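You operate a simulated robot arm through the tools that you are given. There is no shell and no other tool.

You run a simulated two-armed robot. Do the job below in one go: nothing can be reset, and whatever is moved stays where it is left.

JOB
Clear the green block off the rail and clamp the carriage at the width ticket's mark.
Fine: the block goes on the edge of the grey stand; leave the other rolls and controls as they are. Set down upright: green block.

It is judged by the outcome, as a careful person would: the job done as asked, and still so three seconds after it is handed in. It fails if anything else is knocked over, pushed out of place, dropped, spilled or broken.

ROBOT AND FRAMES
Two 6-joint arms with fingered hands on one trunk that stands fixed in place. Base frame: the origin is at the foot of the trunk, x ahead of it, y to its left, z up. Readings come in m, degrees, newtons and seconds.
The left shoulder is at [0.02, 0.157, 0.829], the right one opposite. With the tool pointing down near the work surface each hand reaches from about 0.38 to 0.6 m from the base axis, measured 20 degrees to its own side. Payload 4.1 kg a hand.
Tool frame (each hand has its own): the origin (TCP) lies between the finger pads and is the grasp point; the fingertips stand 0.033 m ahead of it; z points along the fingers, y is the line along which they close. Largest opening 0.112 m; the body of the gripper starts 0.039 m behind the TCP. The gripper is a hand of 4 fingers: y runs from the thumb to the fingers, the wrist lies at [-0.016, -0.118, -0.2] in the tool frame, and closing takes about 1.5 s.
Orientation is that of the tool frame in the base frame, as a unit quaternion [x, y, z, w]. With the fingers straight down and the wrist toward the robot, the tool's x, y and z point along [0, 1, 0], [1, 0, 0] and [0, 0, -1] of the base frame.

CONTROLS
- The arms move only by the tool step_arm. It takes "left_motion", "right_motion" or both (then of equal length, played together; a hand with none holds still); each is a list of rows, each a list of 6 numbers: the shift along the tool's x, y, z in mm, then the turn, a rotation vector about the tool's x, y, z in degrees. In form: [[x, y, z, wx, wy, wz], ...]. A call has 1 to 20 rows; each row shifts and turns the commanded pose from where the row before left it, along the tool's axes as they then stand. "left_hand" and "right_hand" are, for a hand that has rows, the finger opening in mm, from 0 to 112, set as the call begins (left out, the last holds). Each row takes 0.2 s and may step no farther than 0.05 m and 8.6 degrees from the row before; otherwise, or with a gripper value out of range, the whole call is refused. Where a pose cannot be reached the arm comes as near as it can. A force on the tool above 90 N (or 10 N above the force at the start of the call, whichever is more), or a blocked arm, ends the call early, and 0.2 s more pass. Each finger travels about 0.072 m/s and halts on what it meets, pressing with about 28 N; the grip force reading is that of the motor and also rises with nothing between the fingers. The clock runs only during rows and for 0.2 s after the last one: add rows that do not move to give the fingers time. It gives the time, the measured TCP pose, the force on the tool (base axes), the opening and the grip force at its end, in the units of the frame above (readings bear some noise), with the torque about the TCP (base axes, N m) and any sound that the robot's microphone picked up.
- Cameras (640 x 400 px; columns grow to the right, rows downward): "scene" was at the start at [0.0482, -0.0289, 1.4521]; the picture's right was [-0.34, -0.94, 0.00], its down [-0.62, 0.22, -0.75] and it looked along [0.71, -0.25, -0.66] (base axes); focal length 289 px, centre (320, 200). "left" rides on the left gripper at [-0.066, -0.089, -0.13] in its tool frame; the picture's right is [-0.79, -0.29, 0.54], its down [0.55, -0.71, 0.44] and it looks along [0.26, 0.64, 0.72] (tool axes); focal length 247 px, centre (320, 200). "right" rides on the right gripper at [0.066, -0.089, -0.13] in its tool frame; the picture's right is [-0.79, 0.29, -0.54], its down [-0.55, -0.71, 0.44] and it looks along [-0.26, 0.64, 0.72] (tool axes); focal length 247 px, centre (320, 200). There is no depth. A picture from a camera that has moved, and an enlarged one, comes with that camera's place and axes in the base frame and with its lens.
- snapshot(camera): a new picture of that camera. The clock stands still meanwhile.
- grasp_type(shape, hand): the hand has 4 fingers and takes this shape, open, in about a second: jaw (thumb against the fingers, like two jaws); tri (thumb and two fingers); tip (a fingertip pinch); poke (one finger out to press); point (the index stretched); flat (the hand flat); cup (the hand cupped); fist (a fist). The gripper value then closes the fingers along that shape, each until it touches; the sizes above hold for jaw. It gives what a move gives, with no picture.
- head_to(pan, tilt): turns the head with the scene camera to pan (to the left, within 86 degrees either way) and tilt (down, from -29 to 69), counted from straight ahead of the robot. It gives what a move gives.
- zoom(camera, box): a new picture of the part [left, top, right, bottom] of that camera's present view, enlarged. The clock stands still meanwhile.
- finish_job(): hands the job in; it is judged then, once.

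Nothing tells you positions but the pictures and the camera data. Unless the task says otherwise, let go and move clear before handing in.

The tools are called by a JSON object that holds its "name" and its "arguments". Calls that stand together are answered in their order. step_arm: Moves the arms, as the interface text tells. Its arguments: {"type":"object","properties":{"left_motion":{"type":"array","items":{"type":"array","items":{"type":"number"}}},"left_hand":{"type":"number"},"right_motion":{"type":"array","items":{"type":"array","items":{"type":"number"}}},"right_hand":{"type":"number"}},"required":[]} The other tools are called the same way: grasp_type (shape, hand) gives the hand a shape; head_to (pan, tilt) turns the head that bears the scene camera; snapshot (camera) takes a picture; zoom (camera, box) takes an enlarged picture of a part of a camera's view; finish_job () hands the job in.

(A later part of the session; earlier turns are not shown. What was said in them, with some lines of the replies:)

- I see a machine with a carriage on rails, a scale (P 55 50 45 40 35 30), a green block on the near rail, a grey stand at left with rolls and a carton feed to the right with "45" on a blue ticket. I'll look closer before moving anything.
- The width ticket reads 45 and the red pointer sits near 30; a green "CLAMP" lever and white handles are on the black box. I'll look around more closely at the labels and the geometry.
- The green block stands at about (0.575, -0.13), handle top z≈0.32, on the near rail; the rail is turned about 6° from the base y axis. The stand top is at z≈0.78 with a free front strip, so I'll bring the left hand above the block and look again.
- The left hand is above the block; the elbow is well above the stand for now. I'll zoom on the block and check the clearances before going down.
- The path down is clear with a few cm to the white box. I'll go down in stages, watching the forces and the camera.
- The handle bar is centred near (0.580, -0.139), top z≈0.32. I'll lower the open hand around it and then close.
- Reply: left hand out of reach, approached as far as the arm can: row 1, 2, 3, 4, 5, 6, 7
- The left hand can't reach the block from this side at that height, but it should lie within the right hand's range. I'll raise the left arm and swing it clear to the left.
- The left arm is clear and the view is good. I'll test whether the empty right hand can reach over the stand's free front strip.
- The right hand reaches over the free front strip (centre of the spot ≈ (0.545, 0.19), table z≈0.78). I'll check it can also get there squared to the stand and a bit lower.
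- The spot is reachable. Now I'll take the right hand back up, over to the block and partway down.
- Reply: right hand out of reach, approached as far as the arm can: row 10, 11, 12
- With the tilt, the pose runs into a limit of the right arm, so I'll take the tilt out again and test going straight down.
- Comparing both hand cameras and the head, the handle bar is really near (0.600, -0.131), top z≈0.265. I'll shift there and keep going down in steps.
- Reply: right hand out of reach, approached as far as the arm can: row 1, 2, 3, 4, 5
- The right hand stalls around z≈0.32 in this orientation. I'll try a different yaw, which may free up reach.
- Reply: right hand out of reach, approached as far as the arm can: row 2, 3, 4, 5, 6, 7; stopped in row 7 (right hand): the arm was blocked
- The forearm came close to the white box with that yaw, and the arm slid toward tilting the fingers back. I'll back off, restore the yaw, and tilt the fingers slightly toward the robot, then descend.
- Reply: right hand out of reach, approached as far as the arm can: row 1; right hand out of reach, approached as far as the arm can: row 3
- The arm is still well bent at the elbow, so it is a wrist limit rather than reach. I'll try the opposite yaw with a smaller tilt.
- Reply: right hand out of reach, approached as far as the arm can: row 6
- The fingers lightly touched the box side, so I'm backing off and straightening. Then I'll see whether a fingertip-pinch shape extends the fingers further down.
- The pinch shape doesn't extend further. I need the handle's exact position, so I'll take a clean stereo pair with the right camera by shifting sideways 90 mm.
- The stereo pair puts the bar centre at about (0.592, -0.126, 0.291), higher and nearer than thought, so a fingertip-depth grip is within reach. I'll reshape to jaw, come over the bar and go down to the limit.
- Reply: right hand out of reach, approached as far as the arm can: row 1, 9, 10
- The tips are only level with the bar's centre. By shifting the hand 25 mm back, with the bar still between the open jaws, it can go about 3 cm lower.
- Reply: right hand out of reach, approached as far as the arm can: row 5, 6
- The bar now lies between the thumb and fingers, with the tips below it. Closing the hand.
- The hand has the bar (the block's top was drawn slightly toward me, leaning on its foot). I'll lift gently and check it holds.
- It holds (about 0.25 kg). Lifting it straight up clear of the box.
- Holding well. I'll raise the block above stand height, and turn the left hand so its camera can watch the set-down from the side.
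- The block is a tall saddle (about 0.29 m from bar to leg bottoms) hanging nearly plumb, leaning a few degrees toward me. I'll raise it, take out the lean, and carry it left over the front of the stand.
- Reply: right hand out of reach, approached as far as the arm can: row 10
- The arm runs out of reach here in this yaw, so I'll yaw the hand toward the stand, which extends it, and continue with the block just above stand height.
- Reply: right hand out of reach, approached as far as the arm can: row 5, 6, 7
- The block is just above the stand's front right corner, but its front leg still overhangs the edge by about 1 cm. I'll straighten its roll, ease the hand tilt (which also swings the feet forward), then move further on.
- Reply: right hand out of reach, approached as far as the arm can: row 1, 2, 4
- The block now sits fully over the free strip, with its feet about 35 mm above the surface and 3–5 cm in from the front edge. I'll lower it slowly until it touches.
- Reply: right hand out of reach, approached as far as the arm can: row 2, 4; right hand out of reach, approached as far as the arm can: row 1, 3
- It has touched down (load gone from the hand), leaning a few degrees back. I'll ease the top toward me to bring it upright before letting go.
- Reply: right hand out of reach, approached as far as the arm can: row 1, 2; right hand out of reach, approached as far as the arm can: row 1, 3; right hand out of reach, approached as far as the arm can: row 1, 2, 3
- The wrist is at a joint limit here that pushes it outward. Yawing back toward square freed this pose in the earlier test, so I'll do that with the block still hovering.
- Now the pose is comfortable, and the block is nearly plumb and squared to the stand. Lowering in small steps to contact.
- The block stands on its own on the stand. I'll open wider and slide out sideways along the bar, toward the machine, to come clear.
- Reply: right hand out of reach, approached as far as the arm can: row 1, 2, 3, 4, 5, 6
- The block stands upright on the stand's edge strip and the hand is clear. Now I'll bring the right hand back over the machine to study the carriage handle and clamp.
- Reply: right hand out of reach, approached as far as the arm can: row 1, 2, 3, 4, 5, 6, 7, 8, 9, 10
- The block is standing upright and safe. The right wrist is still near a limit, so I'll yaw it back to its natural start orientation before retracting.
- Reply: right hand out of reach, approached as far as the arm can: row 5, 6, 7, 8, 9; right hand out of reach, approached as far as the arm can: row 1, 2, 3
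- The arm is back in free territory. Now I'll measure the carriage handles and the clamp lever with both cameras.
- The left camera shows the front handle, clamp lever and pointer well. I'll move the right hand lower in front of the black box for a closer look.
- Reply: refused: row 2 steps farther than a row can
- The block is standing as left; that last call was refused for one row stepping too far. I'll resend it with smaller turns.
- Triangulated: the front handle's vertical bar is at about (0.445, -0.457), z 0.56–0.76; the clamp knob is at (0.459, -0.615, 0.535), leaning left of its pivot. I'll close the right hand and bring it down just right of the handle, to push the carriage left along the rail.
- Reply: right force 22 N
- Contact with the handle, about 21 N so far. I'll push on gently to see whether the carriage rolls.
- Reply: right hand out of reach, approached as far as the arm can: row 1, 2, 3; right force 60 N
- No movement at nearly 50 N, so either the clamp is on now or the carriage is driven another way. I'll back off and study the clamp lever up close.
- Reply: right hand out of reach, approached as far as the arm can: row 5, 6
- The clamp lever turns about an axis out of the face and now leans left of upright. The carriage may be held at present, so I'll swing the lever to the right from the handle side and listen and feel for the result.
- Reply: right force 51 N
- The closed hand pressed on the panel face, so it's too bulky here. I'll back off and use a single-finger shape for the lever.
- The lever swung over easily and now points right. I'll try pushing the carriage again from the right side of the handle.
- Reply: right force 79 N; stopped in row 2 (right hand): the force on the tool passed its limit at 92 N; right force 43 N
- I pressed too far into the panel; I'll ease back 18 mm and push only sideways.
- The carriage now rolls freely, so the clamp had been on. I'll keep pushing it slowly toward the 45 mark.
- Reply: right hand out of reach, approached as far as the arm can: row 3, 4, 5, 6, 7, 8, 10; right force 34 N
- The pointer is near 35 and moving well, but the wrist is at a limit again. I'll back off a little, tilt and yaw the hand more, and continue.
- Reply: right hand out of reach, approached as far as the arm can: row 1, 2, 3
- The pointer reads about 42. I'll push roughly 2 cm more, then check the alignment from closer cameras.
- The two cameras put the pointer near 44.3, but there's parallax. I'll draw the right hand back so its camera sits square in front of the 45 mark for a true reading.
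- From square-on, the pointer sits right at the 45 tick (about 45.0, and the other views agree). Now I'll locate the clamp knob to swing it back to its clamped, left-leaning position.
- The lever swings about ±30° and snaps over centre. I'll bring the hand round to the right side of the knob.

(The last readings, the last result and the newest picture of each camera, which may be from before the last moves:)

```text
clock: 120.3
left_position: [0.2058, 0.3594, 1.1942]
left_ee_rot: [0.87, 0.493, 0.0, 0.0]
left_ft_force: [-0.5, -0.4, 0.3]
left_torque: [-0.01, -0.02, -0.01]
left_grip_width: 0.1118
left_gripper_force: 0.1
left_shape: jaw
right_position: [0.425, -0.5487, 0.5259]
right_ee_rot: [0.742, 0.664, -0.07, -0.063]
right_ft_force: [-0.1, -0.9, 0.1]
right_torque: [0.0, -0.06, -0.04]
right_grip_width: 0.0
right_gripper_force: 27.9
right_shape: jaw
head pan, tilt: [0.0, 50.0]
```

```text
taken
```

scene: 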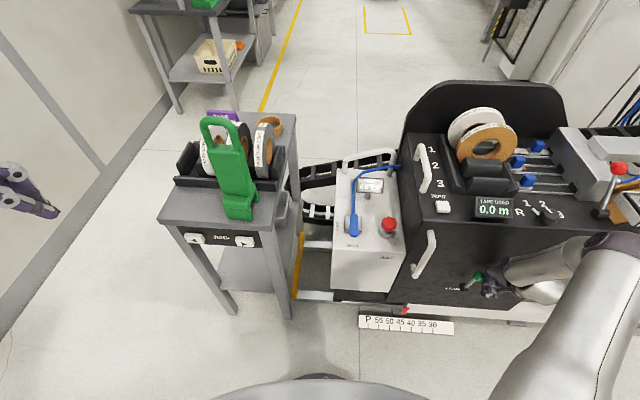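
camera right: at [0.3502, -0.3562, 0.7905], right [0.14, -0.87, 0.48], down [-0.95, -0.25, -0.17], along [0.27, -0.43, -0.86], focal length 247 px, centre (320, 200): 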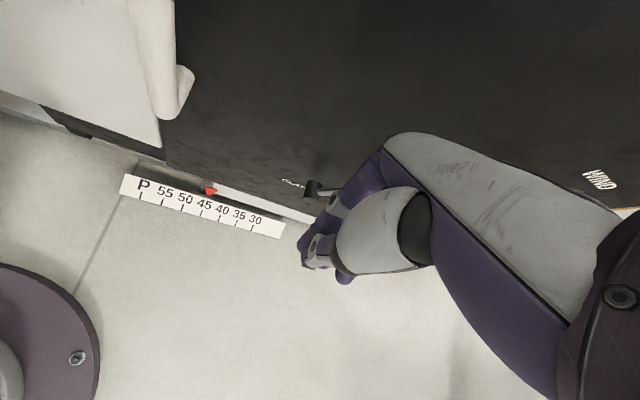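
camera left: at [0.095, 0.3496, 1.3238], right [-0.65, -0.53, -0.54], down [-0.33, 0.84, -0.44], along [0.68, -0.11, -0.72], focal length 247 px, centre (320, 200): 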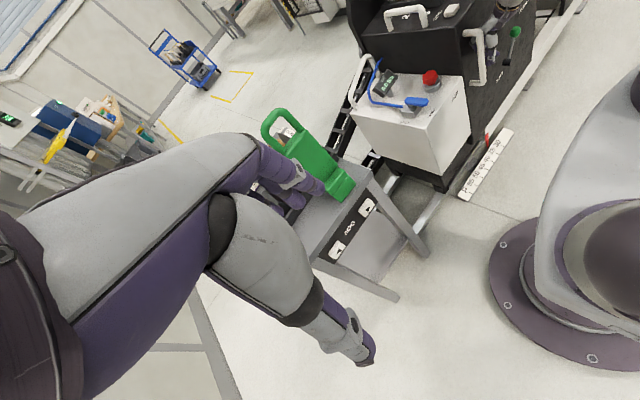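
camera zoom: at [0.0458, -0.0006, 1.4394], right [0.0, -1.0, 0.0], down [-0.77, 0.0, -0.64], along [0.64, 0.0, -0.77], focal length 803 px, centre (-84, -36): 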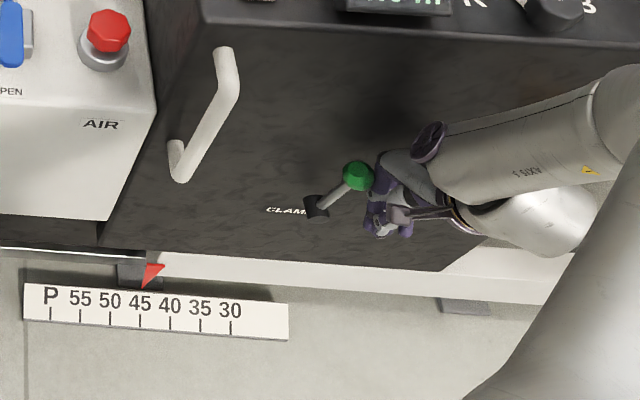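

{"name": "step_arm", "arguments": {"right_motion": [[6, 0, 0, 0, 0, 0], [6, 0, 0, 0, 0, 0], [6, 0, 0, 0, 0, 0], [6, 0, 0, 0, 0, 0]]}}

{"name": "zoom", "arguments": {"camera": "scene", "box": [350, 220, 580, 350]}}

{"name": "zoom", "arguments": {"camera": "left", "box": [440, 0, 580, 120]}}

```text
clock: 121.3
left_position: [0.2055, 0.3611, 1.1957]
left_ee_rot: [0.87, 0.493, 0.0, 0.0]
left_ft_force: [-0.3, -0.7, 0.2]
left_torque: [-0.01, -0.02, -0.01]
left_grip_width: 0.1118
left_gripper_force: 0.1
left_shape: jaw
right_position: [0.4277, -0.5264, 0.5267]
right_ee_rot: [0.742, 0.664, -0.07, -0.064]
right_ft_force: [-0.3, 0.5, 0.1]
right_torque: [0.03, -0.03, 0.04]
right_grip_width: 0.0001
right_gripper_force: 27.9
right_shape: jaw
head pan, tilt: [0.0, 50.0]
```

```text
2.78 times, centred on (465, 285) of scene
camera zoom: at [0.0458, -0.0006, 1.4394], right [0.0, -1.0, 0.0], down [-0.77, 0.0, -0.64], along [0.64, 0.0, -0.77], focal length 803 px, centre (-84, -36)
```

zoom: 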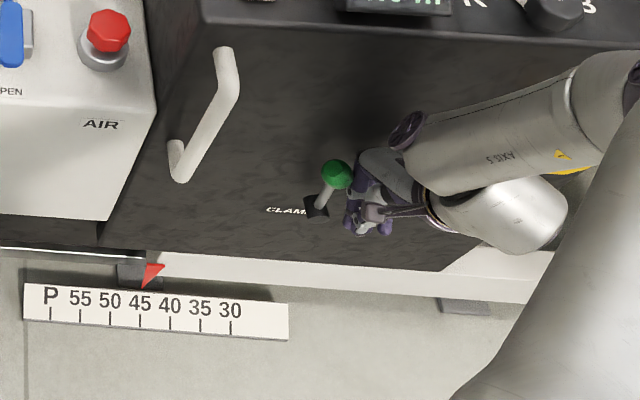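

```text
3.33 times, centred on (510, 60) of left
camera zoom: at [0.0957, 0.3495, 1.3238], right [-0.65, -0.53, -0.54], down [-0.33, 0.84, -0.44], along [0.68, -0.11, -0.72], focal length 823 px, centre (-313, 667)
```

zoom: 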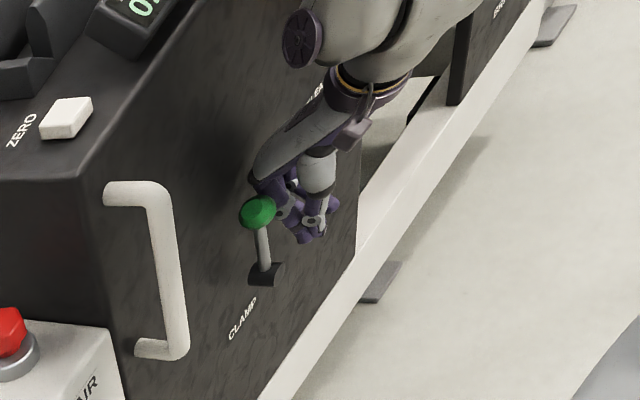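

{"name": "step_arm", "arguments": {"right_motion": [[6, 0, 0, 0, 0, 0], [6, 0, 0, 0, 0, 0], [6, 0, 0, 0, 0, 0]]}}

{"name": "zoom", "arguments": {"camera": "scene", "box": [350, 220, 580, 350]}}

{"name": "zoom", "arguments": {"camera": "left", "box": [440, 0, 580, 120]}}

```text
clock: 122.1
left_position: [0.2057, 0.3594, 1.194]
left_ee_rot: [0.87, 0.494, 0.0, 0.0]
left_ft_force: [0.0, 0.9, -0.5]
left_torque: [-0.02, -0.02, 0.03]
left_grip_width: 0.1119
left_gripper_force: 0.2
left_shape: jaw
right_position: [0.4283, -0.5082, 0.5255]
right_ee_rot: [0.742, 0.663, -0.07, -0.064]
right_ft_force: [-0.5, 0.3, -0.4]
right_torque: [0.0, 0.0, 0.03]
right_grip_width: 0.0001
right_gripper_force: 28.1
right_shape: jaw
head pan, tilt: [0.0, 50.0]
```

```text
2.78 times, centred on (465, 285) of scene
camera zoom: at [0.0458, -0.0006, 1.4394], right [0.0, -1.0, 0.0], down [-0.77, 0.0, -0.64], along [0.64, 0.0, -0.77], focal length 803 px, centre (-84, -36)
```

zoom: 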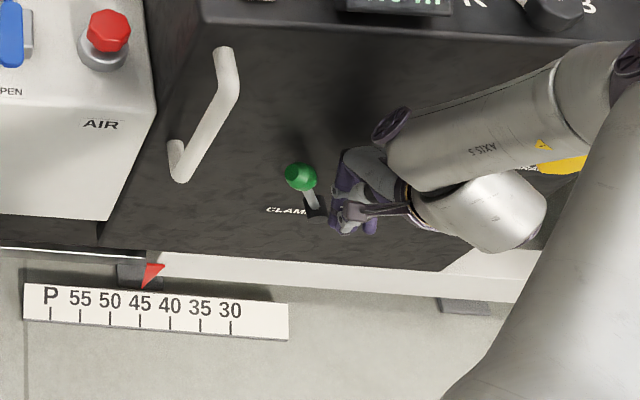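

```text
3.33 times, centred on (510, 60) of left
camera zoom: at [0.0957, 0.3495, 1.3238], right [-0.65, -0.53, -0.54], down [-0.33, 0.84, -0.44], along [0.68, -0.11, -0.72], focal length 823 px, centre (-313, 667)
```

zoom: 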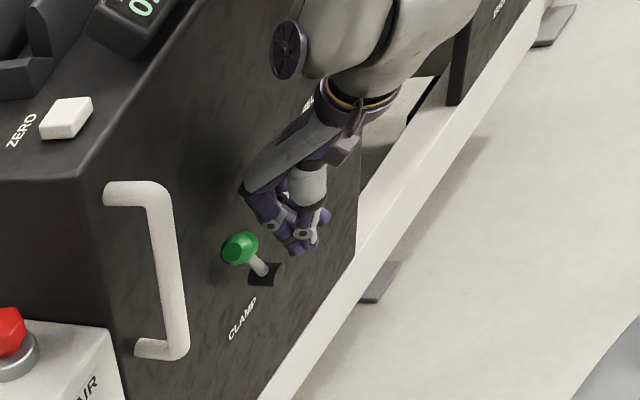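

The lever snapped over to its original left-leaning position, and the carriage hasn't shifted. I'll withdraw and check the pointer square-on again.

{"name": "step_arm", "arguments": {"right_motion": [[-10, 0, 0, 0, 0, 0], [-5, -25, 4, 0, 0, 0], [0, -35, 6, 0, 0, 0], [0, -10, -35, 0, 0, 0], [0, -8, -40, 0, 0, 0], [30, -8, -40, 0, 0, 0], [30, 0, 0, 0, 0, 0]]}}

{"name": "snapshot", "arguments": {"camera": "right"}}

{"name": "snapshot", "arguments": {"camera": "scene"}}

{"name": "zoom", "arguments": {"camera": "left", "box": [440, 0, 580, 120]}}

```text
refused: row 6 steps farther than a row can; nothing moved
```

```text
taken
camera right: at [0.3741, -0.435, 0.6688], right [0.29, -0.82, 0.49], down [-0.84, -0.47, -0.28], along [0.46, -0.33, -0.82], focal length 247 px, centre (320, 200)
```

right: 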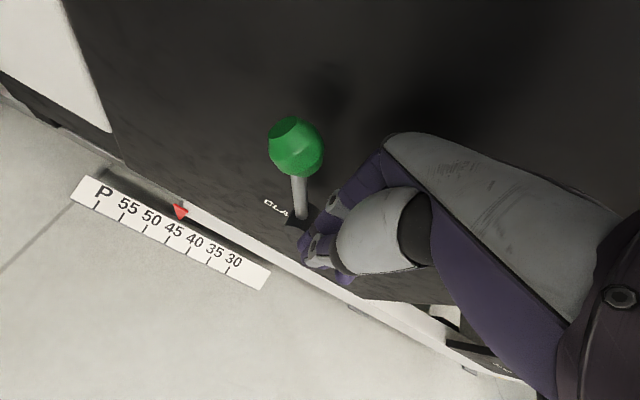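

```text
taken
```

scene: 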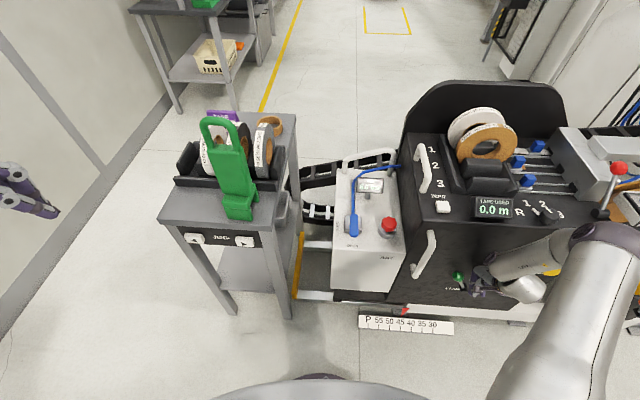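

```text
3.33 times, centred on (510, 60) of left
camera zoom: at [0.0957, 0.3495, 1.3238], right [-0.65, -0.53, -0.54], down [-0.33, 0.84, -0.44], along [0.68, -0.11, -0.72], focal length 823 px, centre (-313, 667)
```

zoom: 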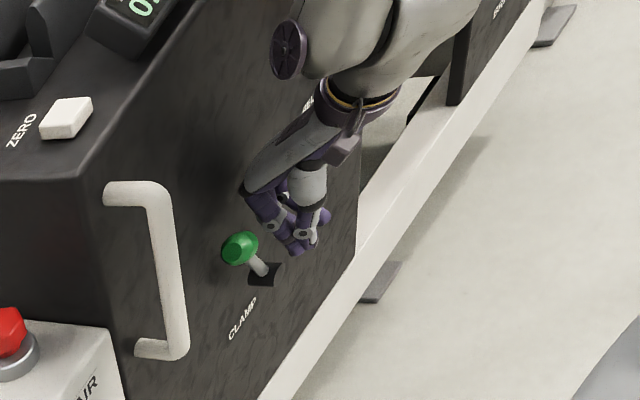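

Lever left, carriage at 45. The retreat was refused for one long row; resending with shorter rows.

{"name": "step_arm", "arguments": {"right_motion": [[-10, 0, 0, 0, 0, 0], [-5, -25, 4, 0, 0, 0], [0, -35, 6, 0, 0, 0], [0, -8, -35, 0, 0, 0], [0, -8, -40, 0, 0, 0], [20, -8, -40, 0, 0, 0], [35, 0, 0, 0, 0, 0], [35, 0, 0, 0, 0, 0]]}}

{"name": "snapshot", "arguments": {"camera": "right"}}

{"name": "zoom", "arguments": {"camera": "scene", "box": [350, 220, 580, 350]}}

```text
clock: 123.9
left_position: [0.2058, 0.3595, 1.1937]
left_ee_rot: [0.87, 0.493, 0.0, 0.0]
left_ft_force: [-0.4, -0.5, -0.2]
left_torque: [0.01, -0.03, 0.01]
left_grip_width: 0.1118
left_gripper_force: 0.2
left_shape: jaw
right_position: [0.3759, -0.4248, 0.6442]
right_ee_rot: [0.743, 0.663, -0.069, -0.063]
right_ft_force: [0.5, -0.8, 0.3]
right_torque: [0.03, -0.01, 0.0]
right_grip_width: 0.0
right_gripper_force: 27.9
right_shape: jaw
head pan, tilt: [0.0, 50.0]
```

```text
taken
camera right: at [0.3209, -0.3506, 0.7869], right [0.29, -0.82, 0.49], down [-0.84, -0.47, -0.28], along [0.46, -0.33, -0.82], focal length 247 px, centre (320, 200)
```

right: 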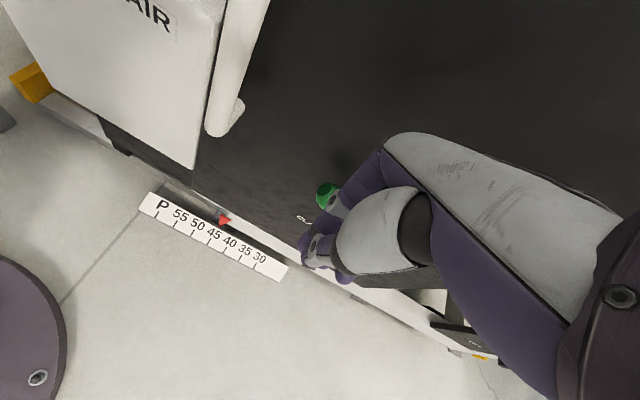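

```text
2.78 times, centred on (465, 285) of scene
camera zoom: at [0.0457, -0.0009, 1.4394], right [0.0, -1.0, 0.0], down [-0.77, 0.0, -0.64], along [0.64, 0.0, -0.77], focal length 803 px, centre (-84, -36)
```

zoom: 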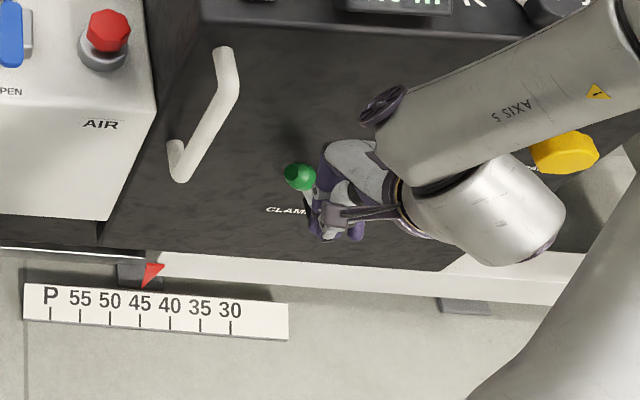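

{"name": "zoom", "arguments": {"camera": "right", "box": [175, 185, 265, 265]}}

{"name": "zoom", "arguments": {"camera": "scene", "box": [350, 290, 450, 350]}}

```text
5.00 times, centred on (220, 225) of right
camera zoom: at [0.3209, -0.3506, 0.7869], right [0.29, -0.82, 0.49], down [-0.84, -0.47, -0.28], along [0.46, -0.33, -0.82], focal length 1235 px, centre (820, 75)
```

zoom: 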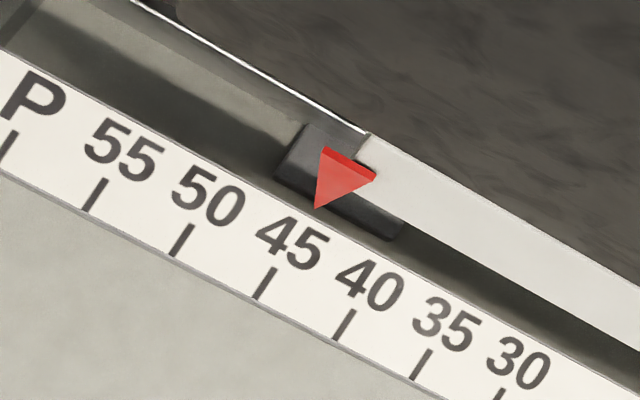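

```text
6.40 times, centred on (400, 320) of scene
camera zoom: at [0.0457, -0.0009, 1.4394], right [0.0, -1.0, 0.0], down [-0.77, 0.0, -0.64], along [0.64, 0.0, -0.77], focal length 1847 px, centre (-192, -568)
```

zoom: 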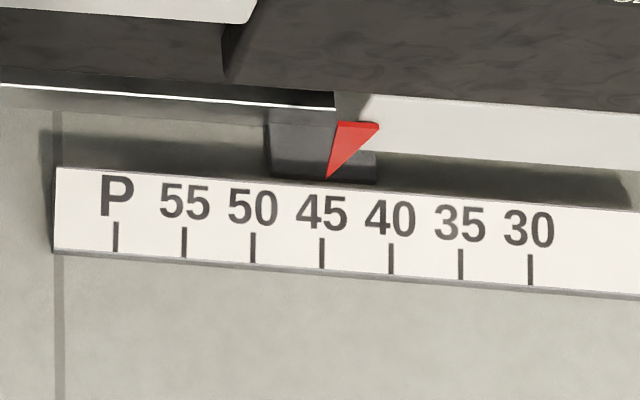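

The pointer reads 45 and the lever sits exactly as it did when clamped at first. I'll move the right hand back and up, clear of the machine.

{"name": "step_arm", "arguments": {"right_motion": [[0, -30, 5, 0, 0, 0], [-25, -10, 0, 0, 0, 0], [-25, 0, 0, 0, 0, 0], [-25, 0, 0, 0, 0, 0], [0, -7, -35, 0, 0, 0], [0, -7, -39, 0, 0, 0], [0, -7, -39, 0, 0, 0], [0, -7, -39, 0, 0, 0], [0, -7, -39, 0, 0, 0], [0, -7, -39, 0, 0, 0], [0, -7, -39, 0, 0, 0], [0, -7, -39, 0, 0, 0], [0, -7, -39, 0, 0, 0]]}}

{"name": "snapshot", "arguments": {"camera": "scene"}}

{"name": "snapshot", "arguments": {"camera": "left"}}

{"name": "snapshot", "arguments": {"camera": "right"}}

```text
clock: 126.7
left_position: [0.2057, 0.3602, 1.1935]
left_ee_rot: [0.87, 0.493, 0.0, 0.0]
left_ft_force: [0.1, 0.1, 0.1]
left_torque: [0.02, 0.02, 0.02]
left_grip_width: 0.1119
left_gripper_force: 0.1
left_shape: jaw
right_position: [0.3406, -0.5108, 0.8645]
right_ee_rot: [0.742, 0.664, -0.07, -0.064]
right_ft_force: [-0.9, 0.2, 0.3]
right_torque: [0.02, 0.04, 0.0]
right_grip_width: 0.0
right_gripper_force: 28.1
right_shape: jaw
right hand out of reach, approached as far as the arm can: row 8, 9, 10, 11
head pan, tilt: [0.0, 50.0]
```

```text
taken
```

scene: 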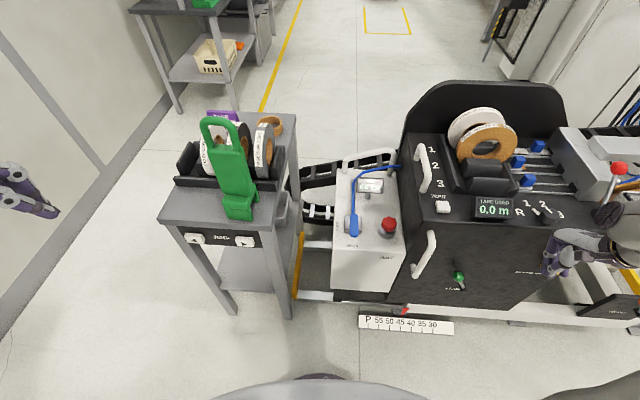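

```text
taken
camera left: at [0.0958, 0.3496, 1.3237], right [-0.65, -0.53, -0.54], down [-0.33, 0.84, -0.44], along [0.68, -0.11, -0.72], focal length 247 px, centre (320, 200)
```

left: 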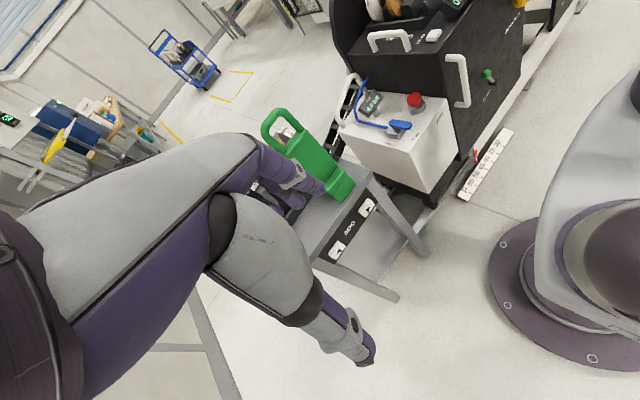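

```text
taken
camera right: at [0.2866, -0.4367, 1.0072], right [0.29, -0.82, 0.49], down [-0.84, -0.47, -0.28], along [0.46, -0.33, -0.82], focal length 247 px, centre (320, 200)
```

right: 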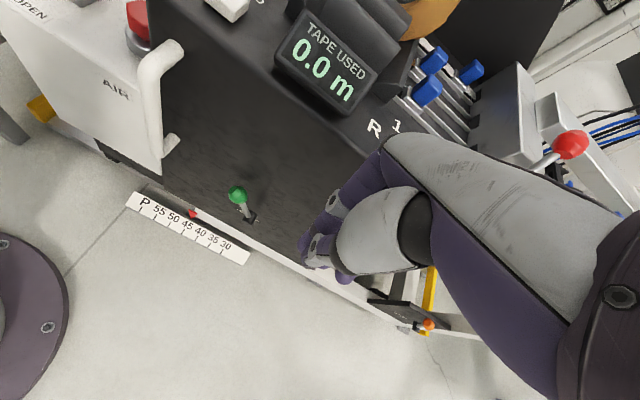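

{"name": "zoom", "arguments": {"camera": "scene", "box": [400, 90, 640, 330]}}

{"name": "zoom", "arguments": {"camera": "scene", "box": [140, 90, 420, 330]}}

```text
1.67 times, centred on (520, 210) of scene
camera zoom: at [0.0459, -0.0005, 1.4394], right [0.0, -1.0, 0.0], down [-0.77, 0.0, -0.64], along [0.64, 0.0, -0.77], focal length 481 px, centre (-13, 183)
```

zoom: 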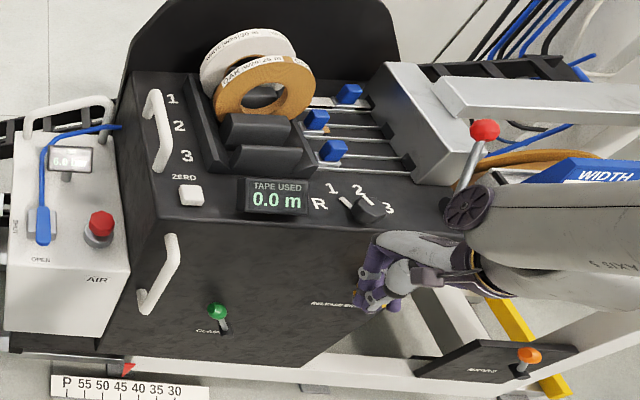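

```text
1.67 times, centred on (280, 210) of scene
camera zoom: at [0.0459, -0.0005, 1.4394], right [0.0, -1.0, 0.0], down [-0.77, 0.0, -0.64], along [0.64, 0.0, -0.77], focal length 481 px, centre (387, 183)
```

zoom: 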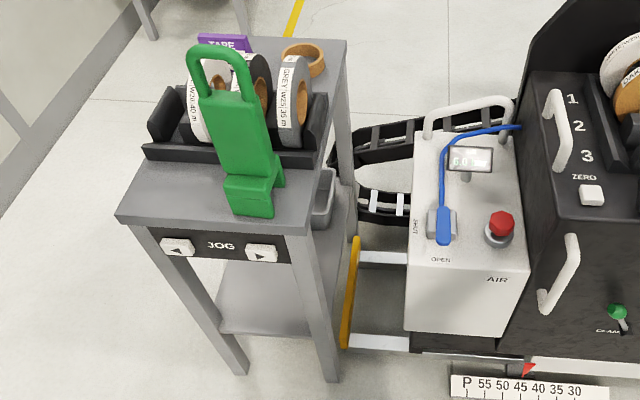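

The green block stands upright on the stand's front edge strip. The carriage is clamped with its pointer at 45, the other rolls and controls look untouched, and both hands are clear, so I'm handing in.

{"name": "finish_job", "arguments": {}}

```text
The job is handed in.
```

I moved the green block off the rail and clamped the carriage at 45, the mark on the width ticket. I've handed the job in.

- **Block:** it stands upright on the free strip along the front of the grey stand, about 3 cm in from the edge.
- **Carriage:** the pointer reads about 44.9 to 45.0 when viewed square-on.
- **Clamp:** the carriage was clamped when I started. I swung the green lever to release it, pushed the carriage to 45, then swung the lever back. It snapped to the same position as before. I didn't push on the carriage afterwards to test the hold.
- **Contact along the way:** while working out my reach, the hand and arm touched the white air box twice and pressed on the black front panel. The clamp lever was the only control I moved. The final pictures show nothing else knocked or shifted.
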